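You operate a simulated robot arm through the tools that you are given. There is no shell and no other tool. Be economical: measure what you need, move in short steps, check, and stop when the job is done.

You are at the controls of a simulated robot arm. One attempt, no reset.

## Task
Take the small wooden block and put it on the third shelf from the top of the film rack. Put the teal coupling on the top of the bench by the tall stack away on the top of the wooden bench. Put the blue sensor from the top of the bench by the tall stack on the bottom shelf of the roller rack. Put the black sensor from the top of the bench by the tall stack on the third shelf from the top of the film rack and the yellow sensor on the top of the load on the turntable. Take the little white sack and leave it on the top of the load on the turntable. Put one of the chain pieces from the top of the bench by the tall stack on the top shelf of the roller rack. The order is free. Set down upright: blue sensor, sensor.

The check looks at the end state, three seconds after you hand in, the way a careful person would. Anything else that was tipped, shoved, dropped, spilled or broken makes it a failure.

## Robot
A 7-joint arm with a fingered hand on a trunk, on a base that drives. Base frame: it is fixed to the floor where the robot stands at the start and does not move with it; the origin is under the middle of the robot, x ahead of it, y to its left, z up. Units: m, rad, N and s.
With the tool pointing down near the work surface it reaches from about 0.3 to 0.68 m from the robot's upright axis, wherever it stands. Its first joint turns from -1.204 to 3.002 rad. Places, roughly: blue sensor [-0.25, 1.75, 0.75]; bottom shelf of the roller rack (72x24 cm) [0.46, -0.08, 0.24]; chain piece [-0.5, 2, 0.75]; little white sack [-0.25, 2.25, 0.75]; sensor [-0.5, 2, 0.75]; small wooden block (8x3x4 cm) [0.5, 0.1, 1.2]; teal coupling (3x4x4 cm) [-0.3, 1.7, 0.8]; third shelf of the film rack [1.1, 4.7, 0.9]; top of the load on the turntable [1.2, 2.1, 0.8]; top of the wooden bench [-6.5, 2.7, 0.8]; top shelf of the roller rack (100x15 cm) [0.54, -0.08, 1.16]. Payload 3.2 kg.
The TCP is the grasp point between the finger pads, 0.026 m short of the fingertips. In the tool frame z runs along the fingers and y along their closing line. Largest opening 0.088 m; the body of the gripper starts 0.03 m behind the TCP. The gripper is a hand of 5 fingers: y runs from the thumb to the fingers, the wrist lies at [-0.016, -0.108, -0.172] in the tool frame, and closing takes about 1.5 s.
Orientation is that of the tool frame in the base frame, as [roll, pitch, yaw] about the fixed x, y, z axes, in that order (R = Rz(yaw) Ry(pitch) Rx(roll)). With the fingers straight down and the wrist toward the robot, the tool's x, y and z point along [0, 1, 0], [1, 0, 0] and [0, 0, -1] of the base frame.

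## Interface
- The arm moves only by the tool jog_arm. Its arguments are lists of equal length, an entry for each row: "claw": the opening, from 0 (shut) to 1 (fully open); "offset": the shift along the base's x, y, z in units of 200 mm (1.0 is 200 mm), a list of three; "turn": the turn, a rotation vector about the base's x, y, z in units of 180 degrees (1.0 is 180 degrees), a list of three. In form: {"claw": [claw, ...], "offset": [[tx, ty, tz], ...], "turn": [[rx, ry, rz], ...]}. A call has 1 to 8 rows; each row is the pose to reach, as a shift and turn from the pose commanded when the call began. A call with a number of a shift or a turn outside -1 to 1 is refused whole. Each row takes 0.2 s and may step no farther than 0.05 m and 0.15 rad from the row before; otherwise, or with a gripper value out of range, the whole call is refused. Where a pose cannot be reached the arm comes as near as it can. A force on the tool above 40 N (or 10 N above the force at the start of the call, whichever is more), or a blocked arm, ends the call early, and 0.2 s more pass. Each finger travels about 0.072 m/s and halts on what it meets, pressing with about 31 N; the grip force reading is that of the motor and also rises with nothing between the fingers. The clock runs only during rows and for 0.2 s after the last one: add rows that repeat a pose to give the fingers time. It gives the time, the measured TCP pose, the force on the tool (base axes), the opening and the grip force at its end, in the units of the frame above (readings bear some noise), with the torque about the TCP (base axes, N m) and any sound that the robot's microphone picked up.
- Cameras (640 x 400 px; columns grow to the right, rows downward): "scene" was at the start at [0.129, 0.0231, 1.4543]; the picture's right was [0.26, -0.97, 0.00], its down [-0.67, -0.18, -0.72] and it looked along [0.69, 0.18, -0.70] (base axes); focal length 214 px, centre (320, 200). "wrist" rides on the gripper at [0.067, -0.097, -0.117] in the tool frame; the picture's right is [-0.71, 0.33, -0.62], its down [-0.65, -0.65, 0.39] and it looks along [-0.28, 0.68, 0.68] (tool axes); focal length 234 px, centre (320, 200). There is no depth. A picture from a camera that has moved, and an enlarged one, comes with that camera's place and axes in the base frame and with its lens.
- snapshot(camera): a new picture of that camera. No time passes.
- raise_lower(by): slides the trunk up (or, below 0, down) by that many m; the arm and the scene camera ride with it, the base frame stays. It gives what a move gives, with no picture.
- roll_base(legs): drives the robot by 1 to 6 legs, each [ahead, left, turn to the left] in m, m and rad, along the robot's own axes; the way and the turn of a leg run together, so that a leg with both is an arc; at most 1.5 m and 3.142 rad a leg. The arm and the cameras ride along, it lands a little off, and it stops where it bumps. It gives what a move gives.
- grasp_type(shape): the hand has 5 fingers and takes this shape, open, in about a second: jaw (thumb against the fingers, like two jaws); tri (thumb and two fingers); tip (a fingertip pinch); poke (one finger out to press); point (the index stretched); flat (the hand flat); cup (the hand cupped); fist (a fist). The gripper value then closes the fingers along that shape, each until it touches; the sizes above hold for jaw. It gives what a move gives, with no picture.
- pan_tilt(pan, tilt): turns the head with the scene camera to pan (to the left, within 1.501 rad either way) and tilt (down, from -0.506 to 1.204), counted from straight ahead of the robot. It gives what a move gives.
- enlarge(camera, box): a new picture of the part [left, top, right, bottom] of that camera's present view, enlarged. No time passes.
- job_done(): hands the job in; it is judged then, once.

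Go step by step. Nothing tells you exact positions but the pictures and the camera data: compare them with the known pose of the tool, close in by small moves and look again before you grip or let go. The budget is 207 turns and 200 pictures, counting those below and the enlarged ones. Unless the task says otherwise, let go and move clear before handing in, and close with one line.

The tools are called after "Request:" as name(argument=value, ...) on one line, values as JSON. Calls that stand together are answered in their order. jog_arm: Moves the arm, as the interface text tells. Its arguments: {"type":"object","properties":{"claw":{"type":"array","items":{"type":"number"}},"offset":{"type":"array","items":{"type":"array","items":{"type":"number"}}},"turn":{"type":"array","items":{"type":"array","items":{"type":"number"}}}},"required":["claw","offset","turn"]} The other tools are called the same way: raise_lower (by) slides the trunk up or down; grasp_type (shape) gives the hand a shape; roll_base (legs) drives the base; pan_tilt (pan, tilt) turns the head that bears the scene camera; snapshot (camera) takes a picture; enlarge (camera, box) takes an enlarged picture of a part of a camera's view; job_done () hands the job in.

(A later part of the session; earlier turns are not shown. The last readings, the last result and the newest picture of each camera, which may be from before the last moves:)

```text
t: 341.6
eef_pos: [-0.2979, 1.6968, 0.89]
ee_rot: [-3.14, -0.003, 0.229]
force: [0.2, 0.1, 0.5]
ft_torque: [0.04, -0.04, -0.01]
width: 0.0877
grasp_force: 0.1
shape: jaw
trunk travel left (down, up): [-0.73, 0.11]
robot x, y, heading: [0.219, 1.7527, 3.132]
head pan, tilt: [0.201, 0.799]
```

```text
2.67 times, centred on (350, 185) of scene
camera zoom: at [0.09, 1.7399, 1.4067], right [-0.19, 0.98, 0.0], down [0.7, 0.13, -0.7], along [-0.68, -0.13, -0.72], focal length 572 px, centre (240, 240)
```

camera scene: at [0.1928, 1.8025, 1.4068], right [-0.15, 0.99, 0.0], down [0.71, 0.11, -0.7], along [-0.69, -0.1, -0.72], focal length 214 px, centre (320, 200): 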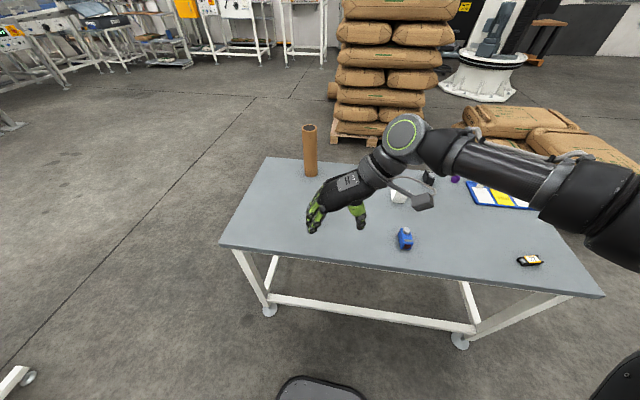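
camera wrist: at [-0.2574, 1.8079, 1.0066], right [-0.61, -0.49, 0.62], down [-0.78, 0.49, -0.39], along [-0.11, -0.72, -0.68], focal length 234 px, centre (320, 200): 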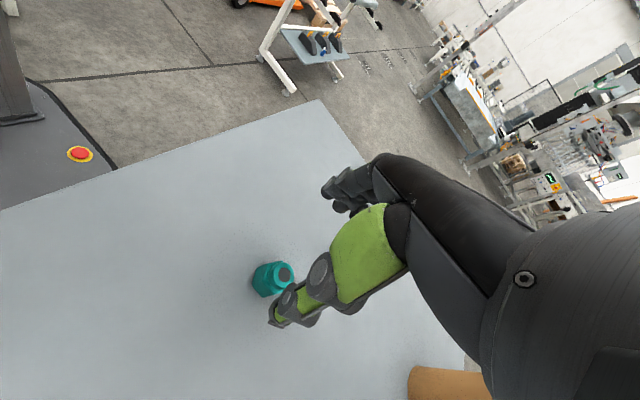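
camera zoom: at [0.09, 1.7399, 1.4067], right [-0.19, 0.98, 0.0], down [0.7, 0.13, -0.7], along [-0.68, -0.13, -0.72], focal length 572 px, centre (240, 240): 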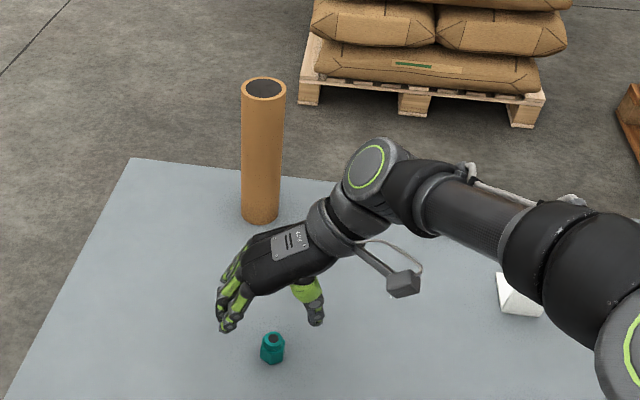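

Request:
jog_arm(claw=[1, 1, 0.8, 0.6, 0.4, 0.2, 0, 0], offset=[[-0.045, 0.055, -0.18], [-0.045, 0.055, -0.375], [-0.045, 0.055, -0.375], [-0.045, 0.055, -0.375], [-0.045, 0.055, -0.375], [-0.045, 0.055, -0.375], [-0.045, 0.055, -0.375], [-0.045, 0.055, -0.375]], turn=[[0, 0, 0], [0, 0, 0], [0, 0, 0], [0, 0, 0], [0, 0, 0], [0, 0, 0], [0, 0, 0], [0, 0, 0]])

Request:
jog_arm(claw=[0, 0, 0, 0, 0, 0, 0], offset=[[0, 0, 0], [0, 0, 0.1], [0, 0, 0.3], [0, 0, 0.5], [0, 0, 0.7], [0.1, 0, 0.85], [0.2, 0, 1.0]], turn=[[0, 0, 0], [0, 0, 0], [0, 0, 0], [0, 0, 0], [0, 0, 0], [0, 0, 0], [0, 0, 0]])

Request:
enlarge(camera="wrist", box=[200, 120, 420, 340])

```text
t: 343.4
eef_pos: [-0.3069, 1.7094, 0.8154]
ee_rot: [-3.14, -0.001, 0.23]
force: [0.3, -0.3, 0.2]
ft_torque: [0.0, -0.03, 0.01]
width: 0.0163
grasp_force: 31.1
shape: jaw
trunk travel left (down, up): [-0.73, 0.11]
robot x, y, heading: [0.2237, 1.752, 3.133]
head pan, tilt: [0.201, 0.799]
```

```text
t: 344.9
eef_pos: [-0.2651, 1.7107, 1.0158]
ee_rot: [-3.141, 0.0, 0.229]
force: [0.8, -0.8, -0.5]
ft_torque: [-0.01, -0.03, 0.0]
width: 0.0161
grasp_force: 31.4
shape: jaw
trunk travel left (down, up): [-0.73, 0.11]
robot x, y, heading: [0.219, 1.7528, 3.129]
head pan, tilt: [0.201, 0.799]
```

```text
1.82 times, centred on (310, 230) of wrist
camera zoom: at [-0.2248, 1.8208, 1.1333], right [-0.61, -0.49, 0.62], down [-0.78, 0.49, -0.39], along [-0.12, -0.72, -0.68], focal length 426 px, centre (338, 146)
```

zoom: 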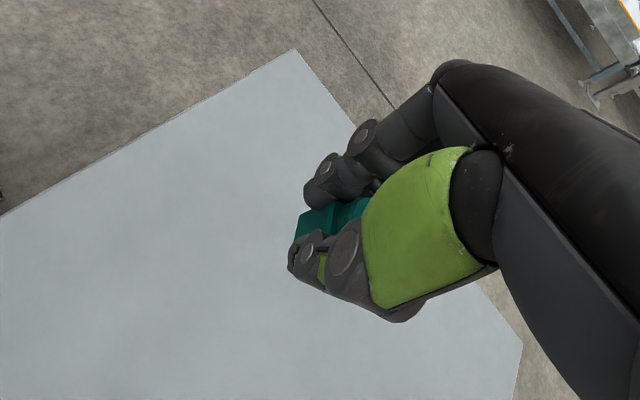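

Request:
roll_base(legs=[[-0.08, 0.85, 0.0]])

Request:
pan_tilt(pan=-0.2, tilt=0.3)

Request:
snapshot(camera="scene")

```text
t: 349.5
eef_pos: [-0.1979, 0.8578, 1.0138]
ee_rot: [-3.14, -0.002, 0.229]
force: [0.3, 0.7, -1.1]
ft_torque: [0.01, -0.03, -0.01]
width: 0.0161
grasp_force: 31.5
shape: jaw
trunk travel left (down, up): [-0.73, 0.11]
robot x, y, heading: [0.2917, 0.8993, 3.129]
head pan, tilt: [0.201, 0.799]
```

```text
t: 350.4
eef_pos: [-0.1976, 0.8582, 1.0162]
ee_rot: [-3.139, -0.003, 0.23]
force: [0.1, 0.0, -0.8]
ft_torque: [-0.01, -0.01, 0.01]
width: 0.0164
grasp_force: 30.4
shape: jaw
trunk travel left (down, up): [-0.73, 0.11]
robot x, y, heading: [0.294, 0.9022, 3.13]
head pan, tilt: [-0.201, 0.3]
```

```text
65 pictures are left
camera scene: at [0.149, 0.923, 1.4511], right [0.21, 0.98, 0.0], down [0.29, -0.06, -0.95], along [-0.93, 0.2, -0.3], focal length 214 px, centre (320, 200)
```

scene: 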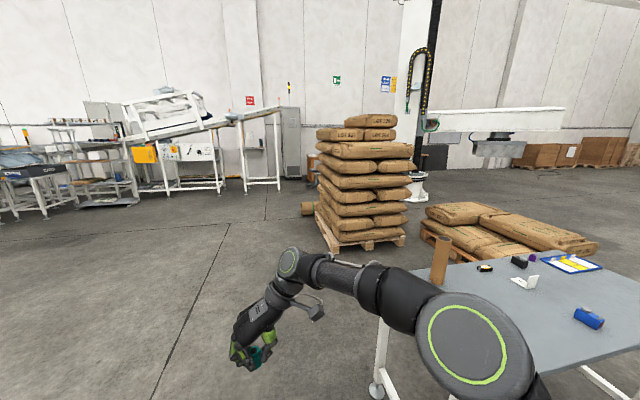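

Request:
roll_base(legs=[[1.45, 0.05, 0], [1.45, 0, 0]])

Request:
pan_tilt(pan=-0.35, tilt=0.3)

Request:
snapshot(camera="scene")

```text
t: 364.4
eef_pos: [-3.0924, 0.8868, 1.0162]
ee_rot: [-3.139, -0.003, 0.206]
force: [-0.2, 0.5, -1.3]
ft_torque: [-0.03, -0.01, 0.02]
width: 0.0163
grasp_force: 31.2
shape: jaw
trunk travel left (down, up): [-0.73, 0.11]
robot x, y, heading: [-2.6022, 0.9169, 3.11]
head pan, tilt: [-0.201, 0.3]
```

```text
t: 365.1
eef_pos: [-3.0921, 0.8883, 1.0152]
ee_rot: [-3.14, -0.001, 0.206]
force: [0.2, 0.3, -1.3]
ft_torque: [0.02, -0.03, -0.01]
width: 0.0162
grasp_force: 31.0
shape: jaw
trunk travel left (down, up): [-0.73, 0.11]
robot x, y, heading: [-2.6043, 0.9222, 3.105]
head pan, tilt: [-0.351, 0.3]
```

```text
64 pictures are left
camera scene: at [-2.7398, 0.957, 1.4512], right [0.38, 0.93, 0.0], down [0.27, -0.11, -0.96], along [-0.88, 0.36, -0.3], focal length 214 px, centre (320, 200)
```

scene: 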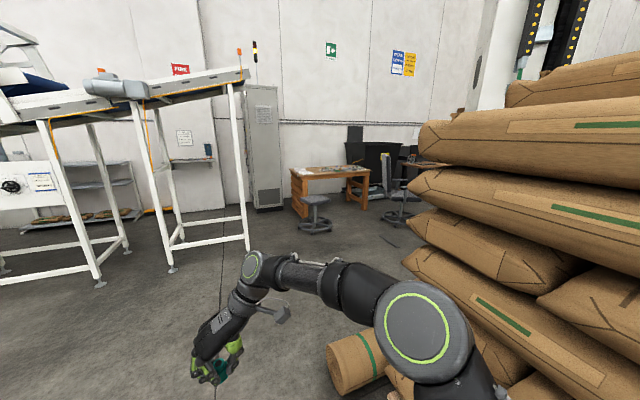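

Request:
roll_base(legs=[[0.3, 0.15, 0.03], [1.45, 0, 0]])

Request:
pan_tilt(pan=-0.7, tilt=0.35)

Request:
snapshot(camera="scene")

```text
t: 374.1
eef_pos: [-4.8339, 0.7407, 1.0157]
ee_rot: [-3.142, -0.002, 0.235]
force: [-0.5, 0.0, -1.1]
ft_torque: [-0.02, -0.06, 0.01]
width: 0.0159
grasp_force: 30.7
shape: jaw
trunk travel left (down, up): [-0.73, 0.11]
robot x, y, heading: [-4.3445, 0.7853, 3.134]
head pan, tilt: [-0.351, 0.3]
```

```text
t: 374.9
eef_pos: [-4.8331, 0.7411, 1.0165]
ee_rot: [-3.139, -0.003, 0.236]
force: [0.1, -0.1, -0.7]
ft_torque: [0.02, -0.02, -0.02]
width: 0.0159
grasp_force: 31.1
shape: jaw
trunk travel left (down, up): [-0.73, 0.11]
robot x, y, heading: [-4.3454, 0.7877, 3.134]
head pan, tilt: [-0.7, 0.351]
```

```text
63 pictures are left
camera scene: at [-4.4662, 0.8483, 1.4465], right [0.65, 0.76, 0.0], down [0.26, -0.22, -0.94], along [-0.71, 0.61, -0.34], focal length 214 px, centre (320, 200)
```

scene: 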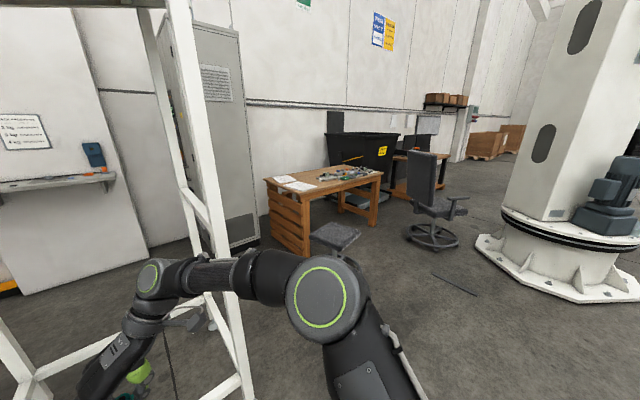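

Request:
enlarge(camera="scene", box=[250, 140, 410, 260])

```text
3.33 times, centred on (330, 200) of scene
camera zoom: at [-4.4662, 0.8483, 1.4465], right [0.65, 0.76, 0.0], down [0.26, -0.22, -0.94], along [-0.71, 0.61, -0.34], focal length 715 px, centre (287, 200)
```

zoom: 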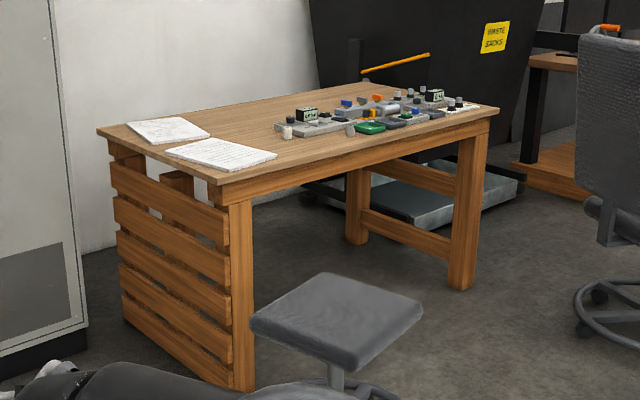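

Request:
roll_base(legs=[[0, -1.4, 0], [0, -0.45, 0], [0.75, 0, 0]])

Request:
pan_tilt(pan=0.2, tilt=0.5)

Request:
snapshot(camera="scene")

```text
t: 387.9
eef_pos: [-5.5681, 2.6071, 1.0142]
ee_rot: [-3.14, -0.002, 0.224]
force: [0.5, 1.0, -1.8]
ft_torque: [0.01, 0.0, 0.03]
width: 0.0163
grasp_force: 31.0
shape: jaw
trunk travel left (down, up): [-0.73, 0.11]
robot x, y, heading: [-5.085, 2.645, 3.119]
head pan, tilt: [-0.7, 0.351]
```

```text
t: 389.1
eef_pos: [-5.5686, 2.6065, 1.0146]
ee_rot: [-3.141, -0.002, 0.224]
force: [-0.8, 0.4, -1.0]
ft_torque: [-0.01, -0.01, -0.03]
width: 0.016
grasp_force: 30.9
shape: jaw
trunk travel left (down, up): [-0.73, 0.11]
robot x, y, heading: [-5.0776, 2.6464, 3.127]
head pan, tilt: [0.201, 0.499]
```

```text
61 pictures are left
camera scene: at [-5.2195, 2.6327, 1.4328], right [-0.18, 0.98, 0.0], down [0.47, 0.09, -0.88], along [-0.86, -0.16, -0.48], focal length 214 px, centre (320, 200)
```

scene: 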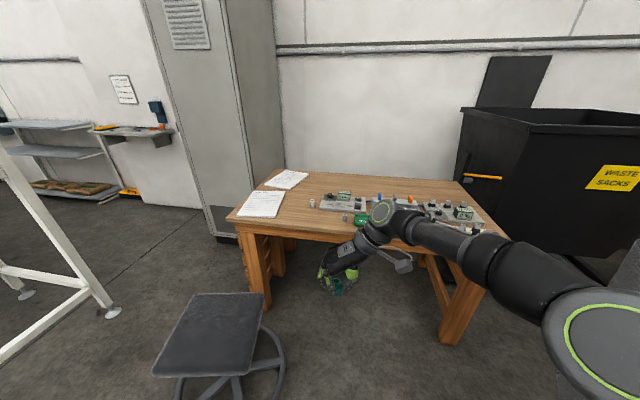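

Request:
roll_base(legs=[[0.1, -0.09, 0], [0.44, 0, 0]])

Request:
jog_arm(claw=[0, 0, 0, 0, 0, 0], offset=[[0, -0.2, 0], [0, -0.4, 0], [0, -0.6, 0], [0, -0.8, 0], [-0.05, -1.0, -0.1], [-0.1, -1.0, -0.25]], turn=[[0, 0, 0], [0, 0, 0], [0, 0, 0], [0, 0, 0], [0, 0, 0], [0, 0, 0]])

Request:
snapshot(camera="scene")

Request:
snapshot(camera="wrist")

```text
t: 392.6
eef_pos: [-6.1074, 2.708, 1.0149]
ee_rot: [-3.14, -0.002, 0.222]
force: [-0.5, -0.1, -1.4]
ft_torque: [-0.01, -0.04, 0.02]
width: 0.016
grasp_force: 30.6
shape: jaw
trunk travel left (down, up): [-0.73, 0.11]
robot x, y, heading: [-5.6199, 2.7475, 3.124]
head pan, tilt: [0.201, 0.499]
```

```text
t: 394.1
eef_pos: [-6.1196, 2.5188, 0.9646]
ee_rot: [-3.141, -0.002, 0.224]
force: [-0.5, 0.9, -1.3]
ft_torque: [-0.01, -0.01, -0.01]
width: 0.0158
grasp_force: 31.3
shape: jaw
out of reach, approached as far as the arm can: row 5, 6
trunk travel left (down, up): [-0.73, 0.11]
robot x, y, heading: [-5.619, 2.7412, 3.125]
head pan, tilt: [0.201, 0.499]
```

```text
60 pictures are left
camera scene: at [-5.7597, 2.7344, 1.4327], right [-0.18, 0.98, 0.0], down [0.47, 0.09, -0.88], along [-0.86, -0.16, -0.48], focal length 214 px, centre (320, 200)
```

scene: 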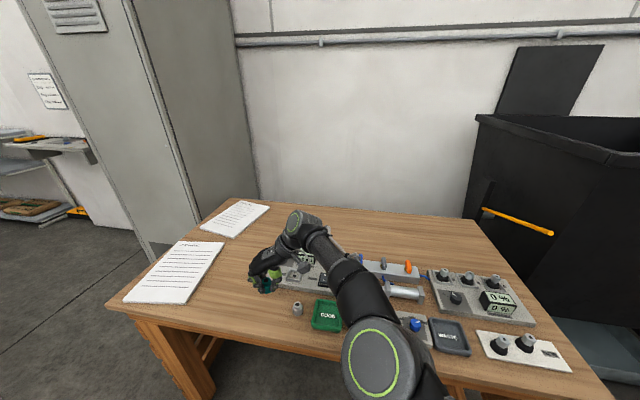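

```text
59 pictures are left
camera wrist: at [-6.0773, 2.6297, 1.0819], right [-0.62, -0.48, 0.62], down [-0.78, 0.49, -0.39], along [-0.12, -0.72, -0.68], focal length 234 px, centre (320, 200)
```

wrist: 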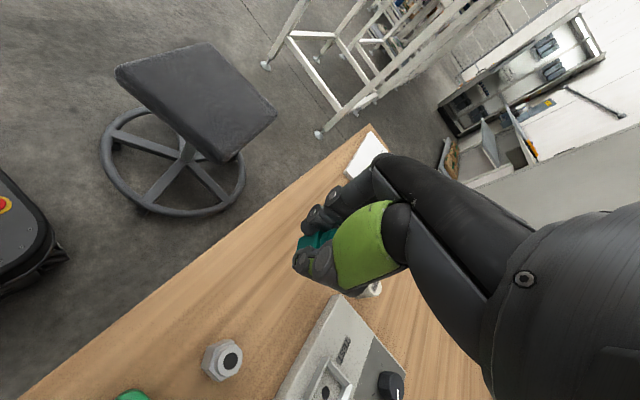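

Request:
jog_arm(claw=[0, 0, 0, 0], offset=[[0, -0.05, -0.15], [0, -0.1, -0.3], [0, -0.2, -0.4], [0, -0.3, -0.45]], turn=[[0, 0, 0], [0, 0, 0], [0, 0, 0], [0, 0, 0]])

Request:
enlarge(camera="scene", box=[180, 220, 340, 340])

Request:
snapshot(camera="wrist")

```text
t: 395.1
eef_pos: [-6.1052, 2.497, 0.8911]
ee_rot: [-3.14, 0.0, 0.222]
force: [-0.1, 1.0, -0.9]
ft_torque: [-0.02, -0.01, 0.0]
width: 0.0162
grasp_force: 31.2
shape: jaw
out of reach, approached as far as the arm can: row 1, 2, 3, 4
trunk travel left (down, up): [-0.73, 0.11]
robot x, y, heading: [-5.6165, 2.7458, 3.123]
head pan, tilt: [0.201, 0.499]
```

```text
3.33 times, centred on (260, 280) of scene
camera zoom: at [-5.7579, 2.7324, 1.4328], right [-0.18, 0.98, 0.0], down [0.47, 0.09, -0.88], along [-0.86, -0.16, -0.48], focal length 715 px, centre (520, -67)
```

zoom: 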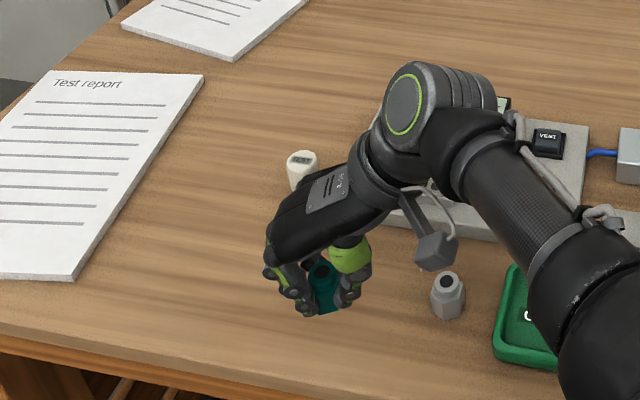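

```text
57 pictures are left
camera wrist: at [-6.0623, 2.6076, 1.0075], right [-0.62, -0.48, 0.62], down [-0.78, 0.5, -0.39], along [-0.12, -0.72, -0.68], focal length 234 px, centre (320, 200)
```

wrist: 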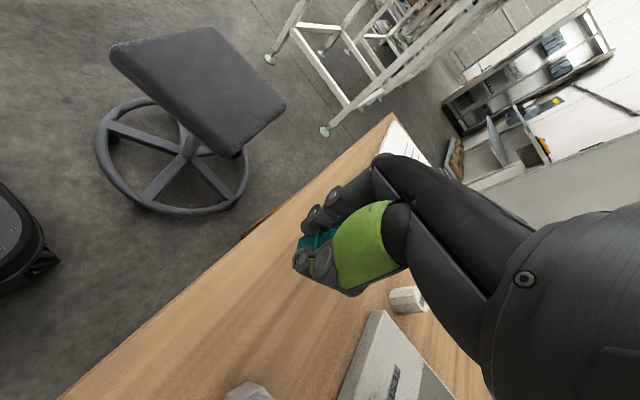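

Request:
roll_base(legs=[[0.025, 0.05, 0]])

Request:
raise_lower(by=-0.045)

Request:
raise_lower(by=-0.008)

Request:
enlarge(camera="scene", box=[200, 240, 320, 340])

```text
t: 396.0
eef_pos: [-6.1305, 2.4487, 0.8898]
ee_rot: [-3.14, -0.003, 0.223]
force: [-0.8, -0.2, 0.2]
ft_torque: [0.02, -0.01, -0.04]
width: 0.0159
grasp_force: 30.9
shape: jaw
trunk travel left (down, up): [-0.73, 0.11]
robot x, y, heading: [-5.6436, 2.699, 3.12]
head pan, tilt: [0.201, 0.499]
```

```text
t: 396.9
eef_pos: [-6.1308, 2.4473, 0.8456]
ee_rot: [-3.141, 0.001, 0.221]
force: [0.1, -0.1, 0.0]
ft_torque: [0.02, 0.02, 0.01]
width: 0.0156
grasp_force: 30.9
shape: jaw
trunk travel left (down, up): [-0.685, 0.155]
robot x, y, heading: [-5.6472, 2.6964, 3.124]
head pan, tilt: [0.201, 0.499]
```

```text
t: 397.4
eef_pos: [-6.1313, 2.4481, 0.837]
ee_rot: [-3.14, -0.001, 0.223]
force: [0.3, 0.3, -0.5]
ft_torque: [0.0, 0.02, -0.03]
width: 0.0162
grasp_force: 30.9
shape: jaw
trunk travel left (down, up): [-0.677, 0.163]
robot x, y, heading: [-5.6429, 2.695, 3.124]
head pan, tilt: [0.201, 0.499]
```

```text
4.00 times, centred on (260, 290) of scene
camera zoom: at [-5.7842, 2.6835, 1.3797], right [-0.18, 0.98, 0.0], down [0.47, 0.09, -0.88], along [-0.86, -0.16, -0.48], focal length 858 px, centre (560, -160)
```

zoom: 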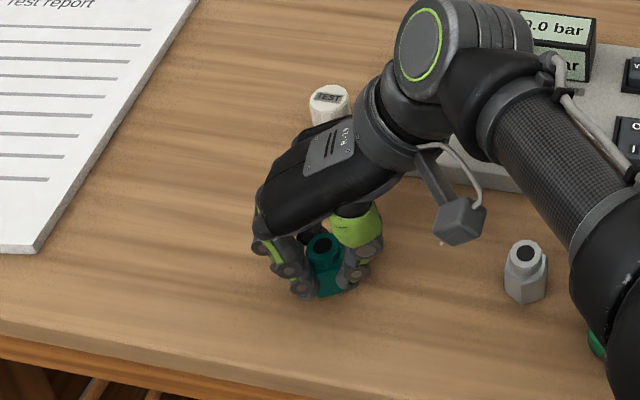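

Request:
raise_lower(by=-0.004)

Request:
raise_lower(by=-0.004)

Request:
raise_lower(by=-0.004)

Request:
enlarge(camera="scene", box=[220, 260, 300, 330])

```text
t: 398.0
eef_pos: [-6.1298, 2.4485, 0.834]
ee_rot: [-3.14, 0.0, 0.224]
force: [0.0, 0.2, 2.5]
ft_torque: [-0.06, 0.01, 0.01]
width: 0.0163
grasp_force: 31.1
shape: jaw
trunk travel left (down, up): [-0.673, 0.167]
robot x, y, heading: [-5.6426, 2.695, 3.119]
head pan, tilt: [0.201, 0.499]
```

```text
t: 398.5
eef_pos: [-6.1294, 2.4499, 0.8335]
ee_rot: [3.139, 0.006, 0.22]
force: [-3.5, -2.2, 21.3]
ft_torque: [-0.05, 0.15, 0.04]
width: 0.0166
grasp_force: 30.8
shape: jaw
trunk travel left (down, up): [-0.669, 0.171]
robot x, y, heading: [-5.6473, 2.7003, 3.121]
head pan, tilt: [0.201, 0.499]
```

```text
t: 399.2
eef_pos: [-6.1307, 2.4484, 0.8334]
ee_rot: [3.135, 0.006, 0.22]
force: [2.8, 1.7, 18.8]
ft_torque: [0.02, 0.01, 0.03]
width: 0.0173
grasp_force: 31.2
shape: jaw
trunk travel left (down, up): [-0.665, 0.175]
robot x, y, heading: [-5.6459, 2.6955, 3.118]
head pan, tilt: [0.201, 0.499]
stopped: the force on the tool passed its limit at 40 N (the readings are from after the stop); the commanded pose is now the measured one
```

```text
5.71 times, centred on (260, 295) of scene
camera zoom: at [-5.7809, 2.6858, 1.3683], right [-0.18, 0.98, 0.0], down [0.47, 0.08, -0.88], along [-0.86, -0.16, -0.48], focal length 1226 px, centre (663, -343)
```

zoom: 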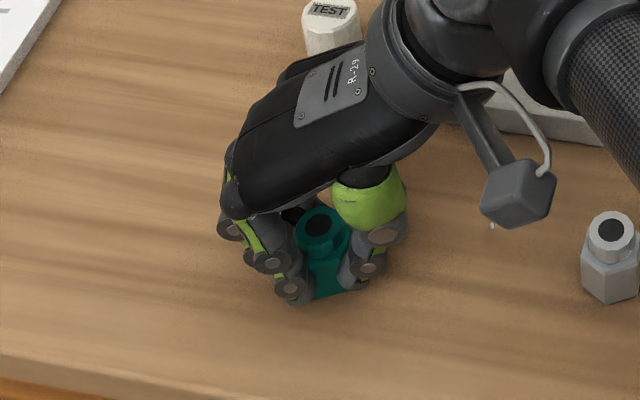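

Request:
raise_lower(by=0.006)

Request:
jog_arm(claw=[0.3, 0.45, 0.55, 0.6, 0.65], offset=[[0, 0, 0], [0, 0, 0], [0, 0, 0], [0, 0, 0], [0, 0, 0]], turn=[[0, 0, 0], [0, 0, 0], [0, 0, 0], [0, 0, 0], [0, 0, 0]])

Request:
raise_lower(by=0.1)

Request:
enlarge(camera="scene", box=[180, 230, 340, 350])

```text
t: 399.7
eef_pos: [-6.1313, 2.4492, 0.8338]
ee_rot: [3.141, 0.004, 0.22]
force: [-0.1, 0.2, 0.1]
ft_torque: [0.01, 0.03, -0.03]
width: 0.0168
grasp_force: 30.8
shape: jaw
trunk travel left (down, up): [-0.671, 0.169]
robot x, y, heading: [-5.6446, 2.6937, 3.124]
head pan, tilt: [0.201, 0.499]
```

```text
t: 400.9
eef_pos: [-6.1331, 2.4485, 0.8346]
ee_rot: [3.14, 0.003, 0.22]
force: [0.0, 0.1, 0.5]
ft_torque: [-0.02, 0.01, 0.01]
width: 0.0567
grasp_force: 0.0
shape: jaw
trunk travel left (down, up): [-0.671, 0.169]
robot x, y, heading: [-5.646, 2.6957, 3.125]
head pan, tilt: [0.201, 0.499]
```

```text
t: 402.2
eef_pos: [-6.1324, 2.4491, 0.9344]
ee_rot: [3.14, 0.004, 0.218]
force: [0.3, 0.2, 0.8]
ft_torque: [0.0, 0.0, 0.01]
width: 0.0564
grasp_force: 0.0
shape: jaw
trunk travel left (down, up): [-0.771, 0.069]
robot x, y, heading: [-5.6473, 2.6979, 3.126]
head pan, tilt: [0.201, 0.499]
```

```text
3.33 times, centred on (260, 290) of scene
camera zoom: at [-5.7844, 2.6836, 1.4741], right [-0.18, 0.98, 0.0], down [0.47, 0.09, -0.88], along [-0.86, -0.16, -0.48], focal length 715 px, centre (520, -100)
```

zoom: 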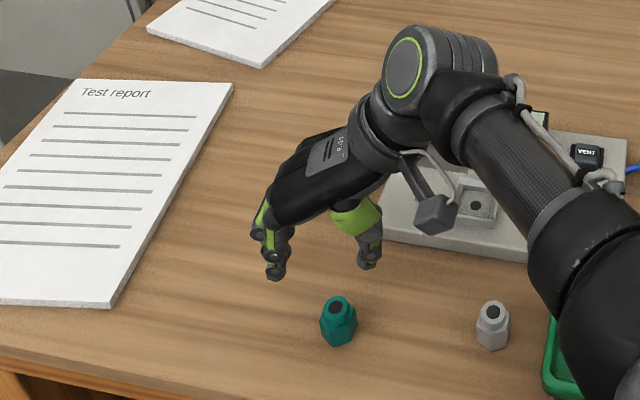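

Request:
jog_arm(claw=[1, 1, 1, 1, 1], offset=[[0.1, 0.1, 0.15], [0.2, 0.2, 0.3], [0.35, 0.35, 0.4], [0.5, 0.45, 0.5], [0.5, 0.6, 0.6]], turn=[[0, 0, 0], [0, 0, 0], [0, 0, 0], [0, 0, 0], [0, 0, 0]])

Request:
roll_base(legs=[[-1.0, 0, 0], [0, 1.0, 0], [0, 0.9, 0], [0, 0, 3.141], [1.5, 0, 0], [1.45, 0, 0]])

Request:
pan_tilt(pan=0.6, tilt=0.5)

Request:
snapshot(camera="scene")

```text
t: 403.4
eef_pos: [-6.0315, 2.5678, 1.0546]
ee_rot: [3.137, 0.002, 0.219]
force: [-0.7, -0.1, -0.7]
ft_torque: [0.0, -0.05, 0.01]
width: 0.0877
grasp_force: 0.1
shape: jaw
trunk travel left (down, up): [-0.771, 0.069]
robot x, y, heading: [-5.6488, 2.6966, 3.121]
head pan, tilt: [0.201, 0.499]
```

```text
t: 439.0
eef_pos: [-1.3352, 0.8532, 1.0547]
ee_rot: [3.14, 0.003, -2.918]
force: [-0.4, -0.1, 0.3]
ft_torque: [0.03, -0.01, 0.02]
width: 0.0879
grasp_force: 0.1
shape: jaw
trunk travel left (down, up): [-0.771, 0.069]
robot x, y, heading: [-1.7217, 0.7234, -0.009]
head pan, tilt: [0.201, 0.499]
```

```text
t: 439.9
eef_pos: [-1.3355, 0.8529, 1.0546]
ee_rot: [3.142, 0.004, -2.918]
force: [0.3, -0.6, -0.2]
ft_torque: [0.0, -0.01, 0.03]
width: 0.0876
grasp_force: 0.1
shape: jaw
trunk travel left (down, up): [-0.771, 0.069]
robot x, y, heading: [-1.7209, 0.7217, -0.017]
head pan, tilt: [0.6, 0.499]
```

```text
53 pictures are left
camera scene: at [-1.5968, 0.7733, 1.4741], right [0.55, -0.83, 0.0], down [-0.4, -0.26, -0.88], along [0.73, 0.48, -0.48], focal length 214 px, centre (320, 200)
```

scene: 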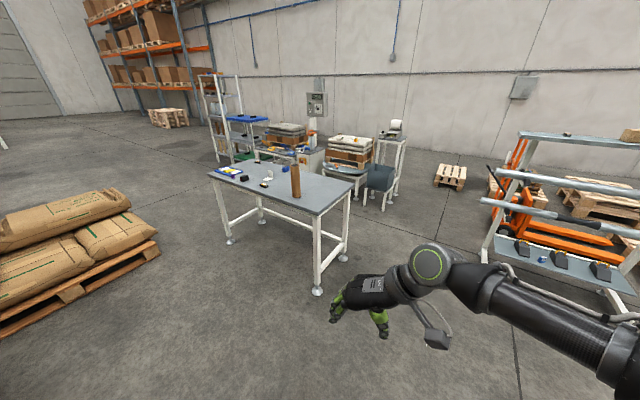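

Request:
roll_base(legs=[[0.27, 0, 0.017], [0, 1.38, 0]])

Request:
jog_arm(claw=[0.9, 0.8, 0.8, 0.8, 0.8, 0.8], offset=[[0, 0, 0], [0, 0, 0], [0, 0, 0], [0, 0, 0], [0, 0, 0], [0, 0, 0]], turn=[[0, 0, -0.02], [0, 0, -0.04], [0, 0, -0.05], [0, 0, -0.06], [0, 0, -0.06], [0, 0, -0.06]])

Request:
pan_tilt(pan=0.0, tilt=0.7)

Request:
snapshot(camera="scene")

```text
t: 448.4
eef_pos: [-1.0786, 2.2582, 1.0545]
ee_rot: [3.14, 0.003, -2.89]
force: [-0.1, -0.2, -0.2]
ft_torque: [-0.01, -0.02, -0.05]
width: 0.0879
grasp_force: 0.1
shape: jaw
trunk travel left (down, up): [-0.771, 0.069]
robot x, y, heading: [-1.4628, 2.118, 0.009]
head pan, tilt: [0.6, 0.499]
```

```text
t: 449.8
eef_pos: [-1.0787, 2.2576, 1.0555]
ee_rot: [3.14, 0.004, -3.076]
force: [-0.4, 0.6, 0.4]
ft_torque: [0.02, 0.0, -0.03]
width: 0.0707
grasp_force: 0.0
shape: jaw
trunk travel left (down, up): [-0.771, 0.069]
robot x, y, heading: [-1.4615, 2.1205, 0.017]
head pan, tilt: [0.6, 0.499]
```

```text
t: 450.8
eef_pos: [-1.0787, 2.2598, 1.0542]
ee_rot: [3.139, 0.002, -3.079]
force: [-0.2, -0.3, 0.3]
ft_torque: [-0.01, 0.01, 0.0]
width: 0.0709
grasp_force: 0.1
shape: jaw
trunk travel left (down, up): [-0.771, 0.069]
robot x, y, heading: [-1.4598, 2.1175, 0.013]
head pan, tilt: [0.0, 0.7]
```

```text
52 pictures are left
camera scene: at [-1.3276, 2.1207, 1.4564], right [0.01, -1.0, 0.0], down [-0.64, -0.01, -0.77], along [0.77, 0.01, -0.64], focal length 214 px, centre (320, 200)
```

scene: 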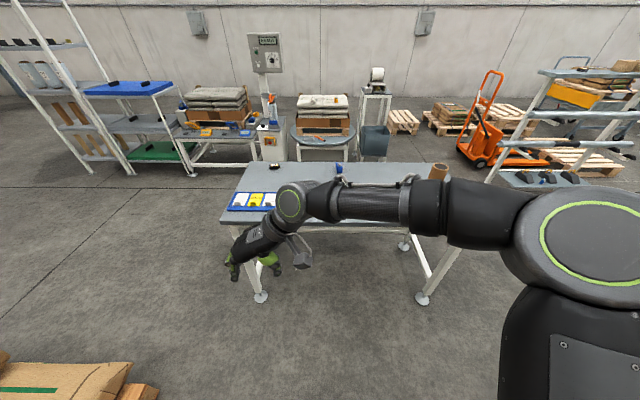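

Request:
jog_arm(claw=[0.8, 0.8, 0.8, 0.8, 0.8, 0.8], offset=[[0, -0.07, 0], [0, -0.14, 0], [0, -0.21, 0], [0, -0.28, 0], [0, -0.35, 0], [0, -0.42, 0]], turn=[[0.0026, -0.0416, 0], [0.0052, -0.0832, 0], [0.0079, -0.1248, 0], [0.0105, -0.1663, 0], [0.0131, -0.208, 0], [0.0157, -0.2495, 0]])

Request:
roll_base(legs=[[0.35, 0, 0]])

Request:
snapshot(camera="scene")

Request:
snapshot(camera="wrist")

```text
t: 452.2
eef_pos: [-1.0811, 2.1879, 1.057]
ee_rot: [3.108, 0.708, -3.077]
force: [1.1, -0.6, 0.5]
ft_torque: [0.01, -0.04, 0.02]
width: 0.0706
grasp_force: 0.0
shape: jaw
out of reach, approached as far as the arm can: row 6
trunk travel left (down, up): [-0.771, 0.069]
robot x, y, heading: [-1.4606, 2.1169, 0.008]
head pan, tilt: [0.0, 0.7]
```

```text
t: 454.5
eef_pos: [-0.7323, 2.1933, 1.057]
ee_rot: [3.11, 0.705, -3.073]
force: [-0.2, -0.4, 0.2]
ft_torque: [0.01, 0.0, 0.01]
width: 0.0706
grasp_force: 0.2
shape: jaw
trunk travel left (down, up): [-0.771, 0.069]
robot x, y, heading: [-1.1096, 2.1215, 0.014]
head pan, tilt: [0.0, 0.7]
```

```text
51 pictures are left
camera scene: at [-0.9787, 2.1253, 1.4564], right [0.01, -1.0, 0.0], down [-0.64, -0.01, -0.76], along [0.76, 0.01, -0.64], focal length 214 px, centre (320, 200)
```

scene: 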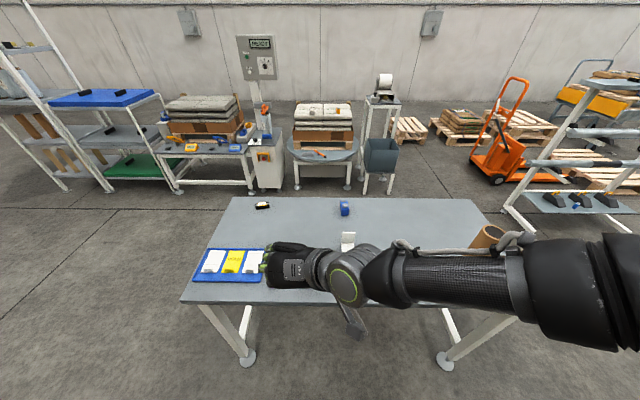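

```text
50 pictures are left
camera wrist: at [-0.8512, 2.0846, 1.1005], right [0.11, 0.32, 0.94], down [0.8, -0.59, 0.11], along [0.59, 0.74, -0.32], focal length 234 px, centre (320, 200)
```

wrist: 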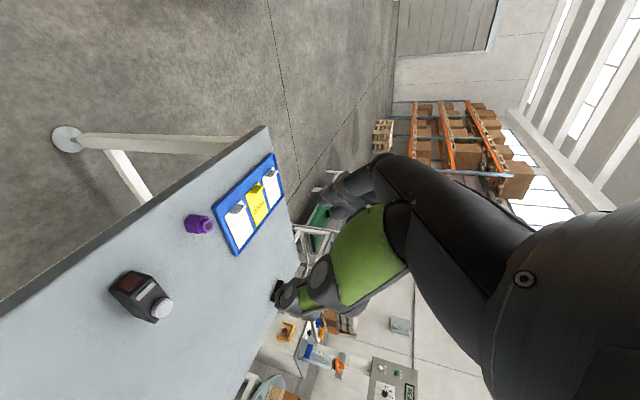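

Request:
raise_lower(by=-0.17)

Request:
snapshot(camera="wrist")

Request:
enlarge(camera="scene", box=[220, 200, 400, 340])

```text
t: 456.4
eef_pos: [-0.732, 2.193, 0.8875]
ee_rot: [3.11, 0.705, -3.071]
force: [-0.1, 1.2, -0.2]
ft_torque: [-0.01, -0.01, 0.01]
width: 0.071
grasp_force: 0.0
shape: jaw
trunk travel left (down, up): [-0.601, 0.239]
robot x, y, heading: [-1.111, 2.1203, 0.016]
head pan, tilt: [0.0, 0.7]
```

```text
49 pictures are left
camera wrist: at [-0.8512, 2.0846, 0.9305], right [0.11, 0.32, 0.94], down [0.8, -0.59, 0.11], along [0.59, 0.74, -0.32], focal length 234 px, centre (320, 200)
```

wrist: 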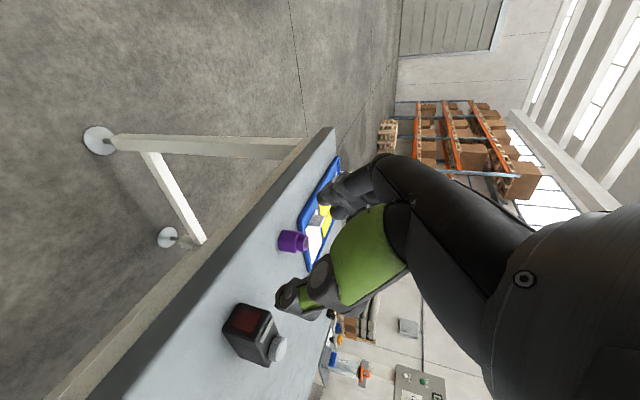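

```text
2.86 times, centred on (310, 270) of scene
camera zoom: at [-0.9788, 2.1254, 1.2864], right [0.01, -1.0, 0.0], down [-0.64, -0.01, -0.77], along [0.76, 0.01, -0.64], focal length 613 px, centre (349, 0)
```

zoom: 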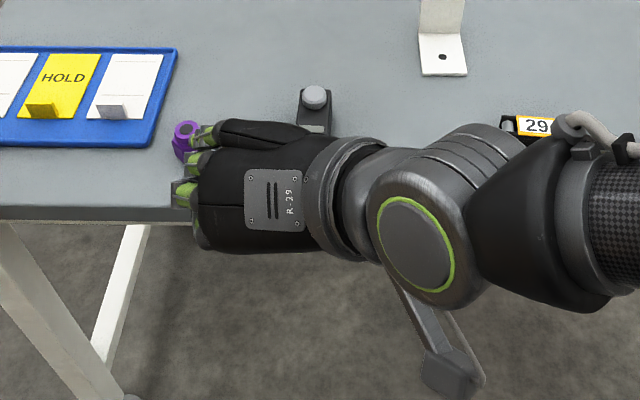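

Request:
jog_arm(claw=[0.8, 0.8, 0.8], offset=[[0, -0.165, 0], [0.16, -0.165, -0.03], [0.325, -0.165, -0.07]], turn=[[0, 0, 0], [0, 0, 0], [0, 0, 0]])

Request:
snapshot(camera="wrist")

Request:
enlarge(camera="scene", box=[240, 200, 380, 300])

```text
t: 457.2
eef_pos: [-0.6667, 2.159, 0.8714]
ee_rot: [3.111, 0.704, -3.076]
force: [0.5, 0.0, 0.0]
ft_torque: [0.02, 0.0, 0.0]
width: 0.0707
grasp_force: 0.1
shape: jaw
out of reach, approached as far as the arm can: row 1
trunk travel left (down, up): [-0.601, 0.239]
robot x, y, heading: [-1.1149, 2.1222, 0.017]
head pan, tilt: [0.0, 0.7]
```

```text
47 pictures are left
camera wrist: at [-0.7853, 2.0507, 0.9146], right [0.11, 0.32, 0.94], down [0.8, -0.59, 0.11], along [0.59, 0.74, -0.32], focal length 234 px, centre (320, 200)
```

wrist: 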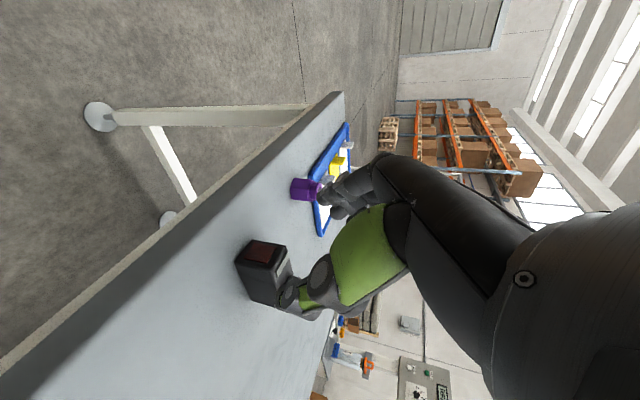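

```text
4.00 times, centred on (310, 250) of scene
camera zoom: at [-0.9777, 2.125, 1.2863], right [0.01, -1.0, 0.0], down [-0.64, -0.01, -0.76], along [0.76, 0.01, -0.64], focal length 858 px, centre (360, 0)
```

zoom: 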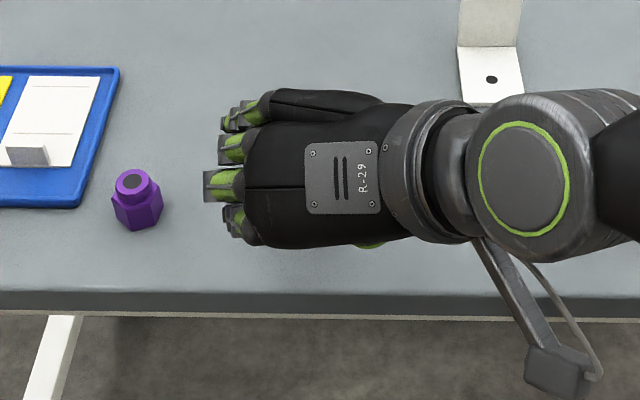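

Request:
jog_arm(claw=[0.8, 0.8, 0.8], offset=[[0.09, -0.015, -0.1], [0.18, -0.015, -0.2], [0.265, -0.015, -0.295]], turn=[[0, 0, 0], [0, 0, 0], [0, 0, 0]])

Request:
enlarge(camera="wrist", box=[200, 120, 420, 340])

Request:
enlarge(camera="scene", box=[240, 200, 380, 300])

```text
t: 458.0
eef_pos: [-0.6138, 2.1563, 0.8139]
ee_rot: [3.109, 0.702, -3.075]
force: [-0.3, 0.6, -0.1]
ft_torque: [-0.02, 0.0, 0.04]
width: 0.0707
grasp_force: 0.1
shape: jaw
trunk travel left (down, up): [-0.601, 0.239]
robot x, y, heading: [-1.1151, 2.1214, 0.009]
head pan, tilt: [0.0, 0.7]
```

```text
1.82 times, centred on (310, 230) of wrist
camera zoom: at [-0.7321, 2.0484, 0.8569], right [0.11, 0.32, 0.94], down [0.8, -0.59, 0.11], along [0.59, 0.74, -0.32], focal length 426 px, centre (338, 146)
```

zoom: 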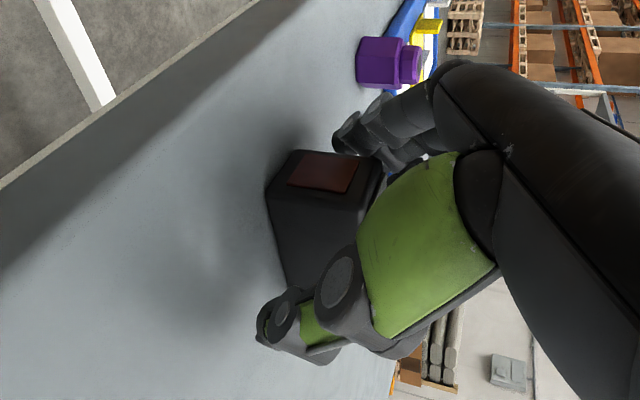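

```text
4.00 times, centred on (310, 250) of scene
camera zoom: at [-0.9776, 2.1251, 1.2863], right [0.01, -1.0, 0.0], down [-0.64, -0.01, -0.76], along [0.76, 0.01, -0.64], focal length 858 px, centre (360, 0)
```

zoom: 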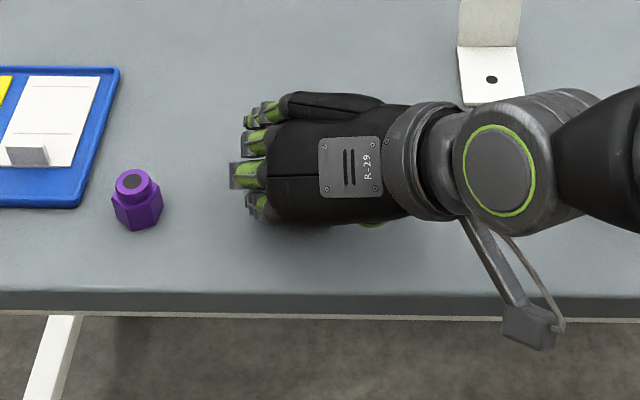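

Request:
jog_arm(claw=[0.65, 0.5, 0.35, 0.2, 0, 0, 0], offset=[[0, 0, 0], [0, 0, 0], [0, 0, 0], [0, 0, 0], [0, 0, 0], [0, 0, 0], [0, 0, 0]], turn=[[0, 0, 0], [0, 0, 0], [0, 0, 0], [0, 0, 0], [0, 0, 0], [0, 0, 0], [0, 0, 0]])

Request:
jog_arm(claw=[0, 0, 0, 0, 0], offset=[[0, 0, 0.08], [0, 0, 0.22], [0, 0, 0.4], [-0.1, 0, 0.5], [-0.25, 0, 0.6]], turn=[[0, 0, 0], [0, 0, 0], [0, 0, 0], [0, 0, 0], [0, 0, 0]])

Request:
enlarge(camera="wrist", box=[200, 120, 420, 340])

Request:
enlarge(camera="scene", box=[220, 180, 400, 320])

```text
t: 459.6
eef_pos: [-0.6149, 2.1559, 0.8147]
ee_rot: [3.11, 0.704, -3.073]
force: [0.9, -0.3, 1.0]
ft_torque: [-0.02, -0.01, -0.01]
width: 0.0259
grasp_force: 30.3
shape: jaw
trunk travel left (down, up): [-0.601, 0.239]
robot x, y, heading: [-1.1116, 2.1236, 0.017]
head pan, tilt: [0.0, 0.7]
```

```text
t: 460.8
eef_pos: [-0.6661, 2.158, 0.9345]
ee_rot: [3.11, 0.705, -3.073]
force: [0.2, -0.4, -0.9]
ft_torque: [-0.01, 0.0, 0.04]
width: 0.0264
grasp_force: 31.0
shape: jaw
trunk travel left (down, up): [-0.601, 0.239]
robot x, y, heading: [-1.1108, 2.1211, 0.014]
head pan, tilt: [0.0, 0.7]
```

```text
1.82 times, centred on (310, 230) of wrist
camera zoom: at [-0.7843, 2.0491, 0.9773], right [0.11, 0.32, 0.94], down [0.8, -0.59, 0.11], along [0.59, 0.74, -0.32], focal length 426 px, centre (338, 146)
```

zoom: 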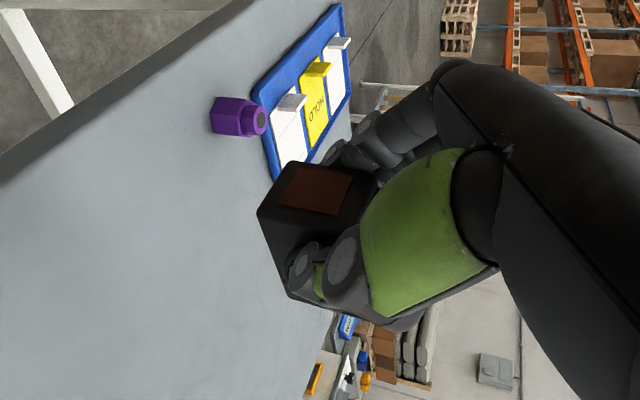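

```text
2.86 times, centred on (310, 250) of scene
camera zoom: at [-0.9802, 2.1253, 1.2866], right [0.01, -1.0, 0.0], down [-0.64, -0.01, -0.77], along [0.77, 0.01, -0.64], focal length 613 px, centre (349, 57)
```

zoom: 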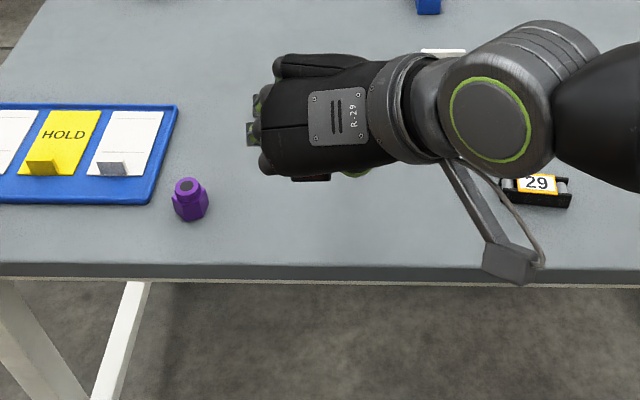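

Request:
raise_lower(by=0.2)

Request:
roll_base(legs=[[-0.3, 0, -0.014], [0, -1.08, 0], [1.5, 0, 0], [0.12, 0, 0], [0, 0, 1.571], [1.2, 0, 0]])

Request:
pan_tilt(pan=0, tilt=0.4)

Request:
snapshot(camera="scene")

```text
t: 462.9
eef_pos: [-0.6642, 2.1583, 1.1326]
ee_rot: [3.109, 0.707, -3.074]
force: [0.3, 0.9, -1.4]
ft_torque: [-0.01, 0.02, 0.0]
width: 0.0263
grasp_force: 30.8
shape: jaw
trunk travel left (down, up): [-0.801, 0.039]
robot x, y, heading: [-1.114, 2.1202, 0.019]
head pan, tilt: [0.0, 0.7]
```

```text
t: 487.4
eef_pos: [0.1756, 2.6881, 1.1332]
ee_rot: [3.109, 0.705, -1.517]
force: [0.3, -0.4, -0.3]
ft_torque: [-0.01, -0.02, -0.03]
width: 0.0263
grasp_force: 31.0
shape: jaw
trunk travel left (down, up): [-0.801, 0.039]
robot x, y, heading: [0.2075, 2.2383, 1.572]
head pan, tilt: [0.0, 0.7]
```

```text
t: 488.2
eef_pos: [0.1755, 2.6884, 1.1339]
ee_rot: [3.11, 0.706, -1.517]
force: [1.0, -0.9, -1.0]
ft_torque: [-0.04, 0.0, -0.01]
width: 0.0264
grasp_force: 31.1
shape: jaw
trunk travel left (down, up): [-0.801, 0.039]
robot x, y, heading: [0.2067, 2.2376, 1.568]
head pan, tilt: [0.0, 0.4]
```

```text
41 pictures are left
camera scene: at [0.2067, 2.3833, 1.5132], right [1.0, 0.0, 0.0], down [0.0, -0.39, -0.92], along [0.0, 0.92, -0.39], focal length 214 px, centre (320, 200)
```

scene: 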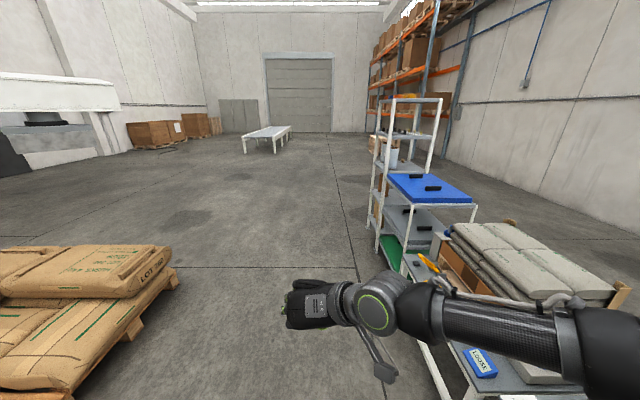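

Request:
roll_base(legs=[[1.5, 0.03, 0], [1.5, 0, 0], [0.55, 0, 0], [0, -0.88, 0], [0, 0, 3.141]])

Request:
pan_tilt(pan=0.1, tilt=0.6)

Request:
snapshot(camera="scene")

Request:
snapshot(camera="wrist")

```text
refused: leg 1 is longer than a leg can be; nothing moved
```

```text
t: 489.0
eef_pos: [0.1762, 2.6886, 1.1346]
ee_rot: [3.11, 0.705, -1.515]
force: [0.9, -0.2, 0.1]
ft_torque: [0.0, 0.02, 0.02]
width: 0.0263
grasp_force: 31.2
shape: jaw
trunk travel left (down, up): [-0.801, 0.039]
robot x, y, heading: [0.2053, 2.2375, 1.572]
head pan, tilt: [0.099, 0.6]
```

```text
40 pictures are left
camera scene: at [0.1979, 2.3786, 1.4951], right [0.99, 0.1, 0.0], down [0.06, -0.56, -0.83], along [-0.08, 0.82, -0.56], focal length 214 px, centre (320, 200)
```

scene: 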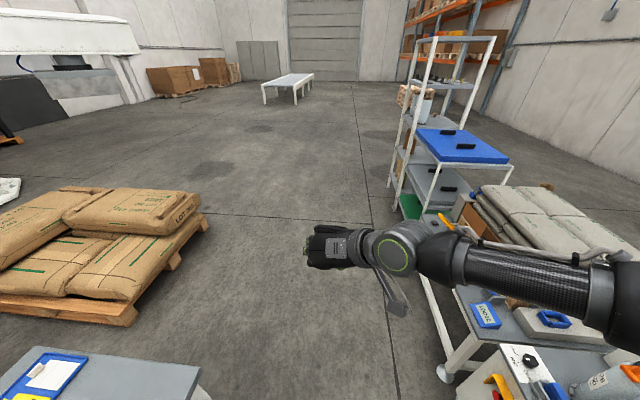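

```text
39 pictures are left
camera wrist: at [0.2832, 2.5697, 1.1767], right [-0.32, 0.11, 0.94], down [0.6, 0.79, 0.11], along [-0.74, 0.6, -0.32], focal length 234 px, centre (320, 200)
```

wrist: 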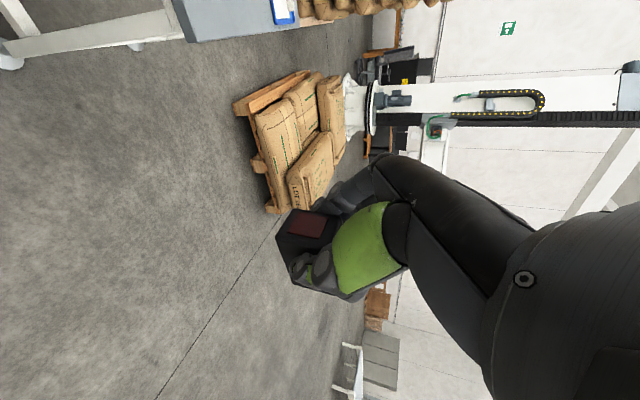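

Request:
roll_base(legs=[[1.4, 0.03, 0], [1.4, 0, 0], [0.75, 0, 0], [0, -0.88, 0], [0, 0, 3.141]])

Request:
snapshot(camera="scene")

Request:
snapshot(camera="wrist")

```text
t: 517.9
eef_pos: [1.1071, 5.3551, 1.1344]
ee_rot: [3.108, 0.705, 1.615]
force: [-0.2, -0.7, -0.8]
ft_torque: [0.0, 0.01, -0.03]
width: 0.0264
grasp_force: 30.7
shape: jaw
trunk travel left (down, up): [-0.801, 0.039]
robot x, y, heading: [1.0805, 5.8084, -1.582]
head pan, tilt: [0.099, 0.6]
```

```text
38 pictures are left
camera scene: at [1.088, 5.6695, 1.495], right [-1.0, -0.09, 0.0], down [-0.05, 0.56, -0.82], along [0.08, -0.82, -0.57], focal length 214 px, centre (320, 200)
```

scene: 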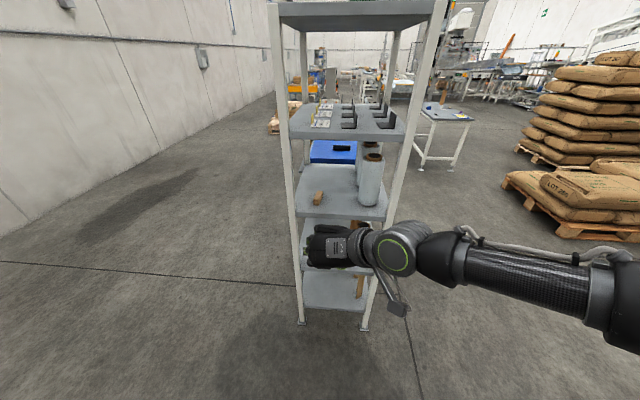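

```text
37 pictures are left
camera wrist: at [0.9995, 5.4762, 1.1767], right [0.32, -0.11, 0.94], down [-0.61, -0.79, 0.11], along [0.73, -0.6, -0.32], focal length 234 px, centre (320, 200)
```

wrist: 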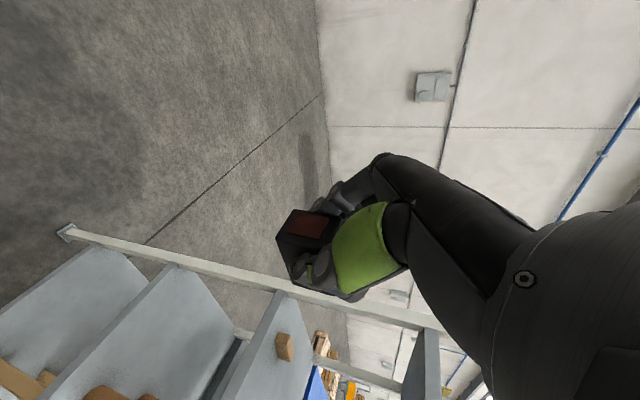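

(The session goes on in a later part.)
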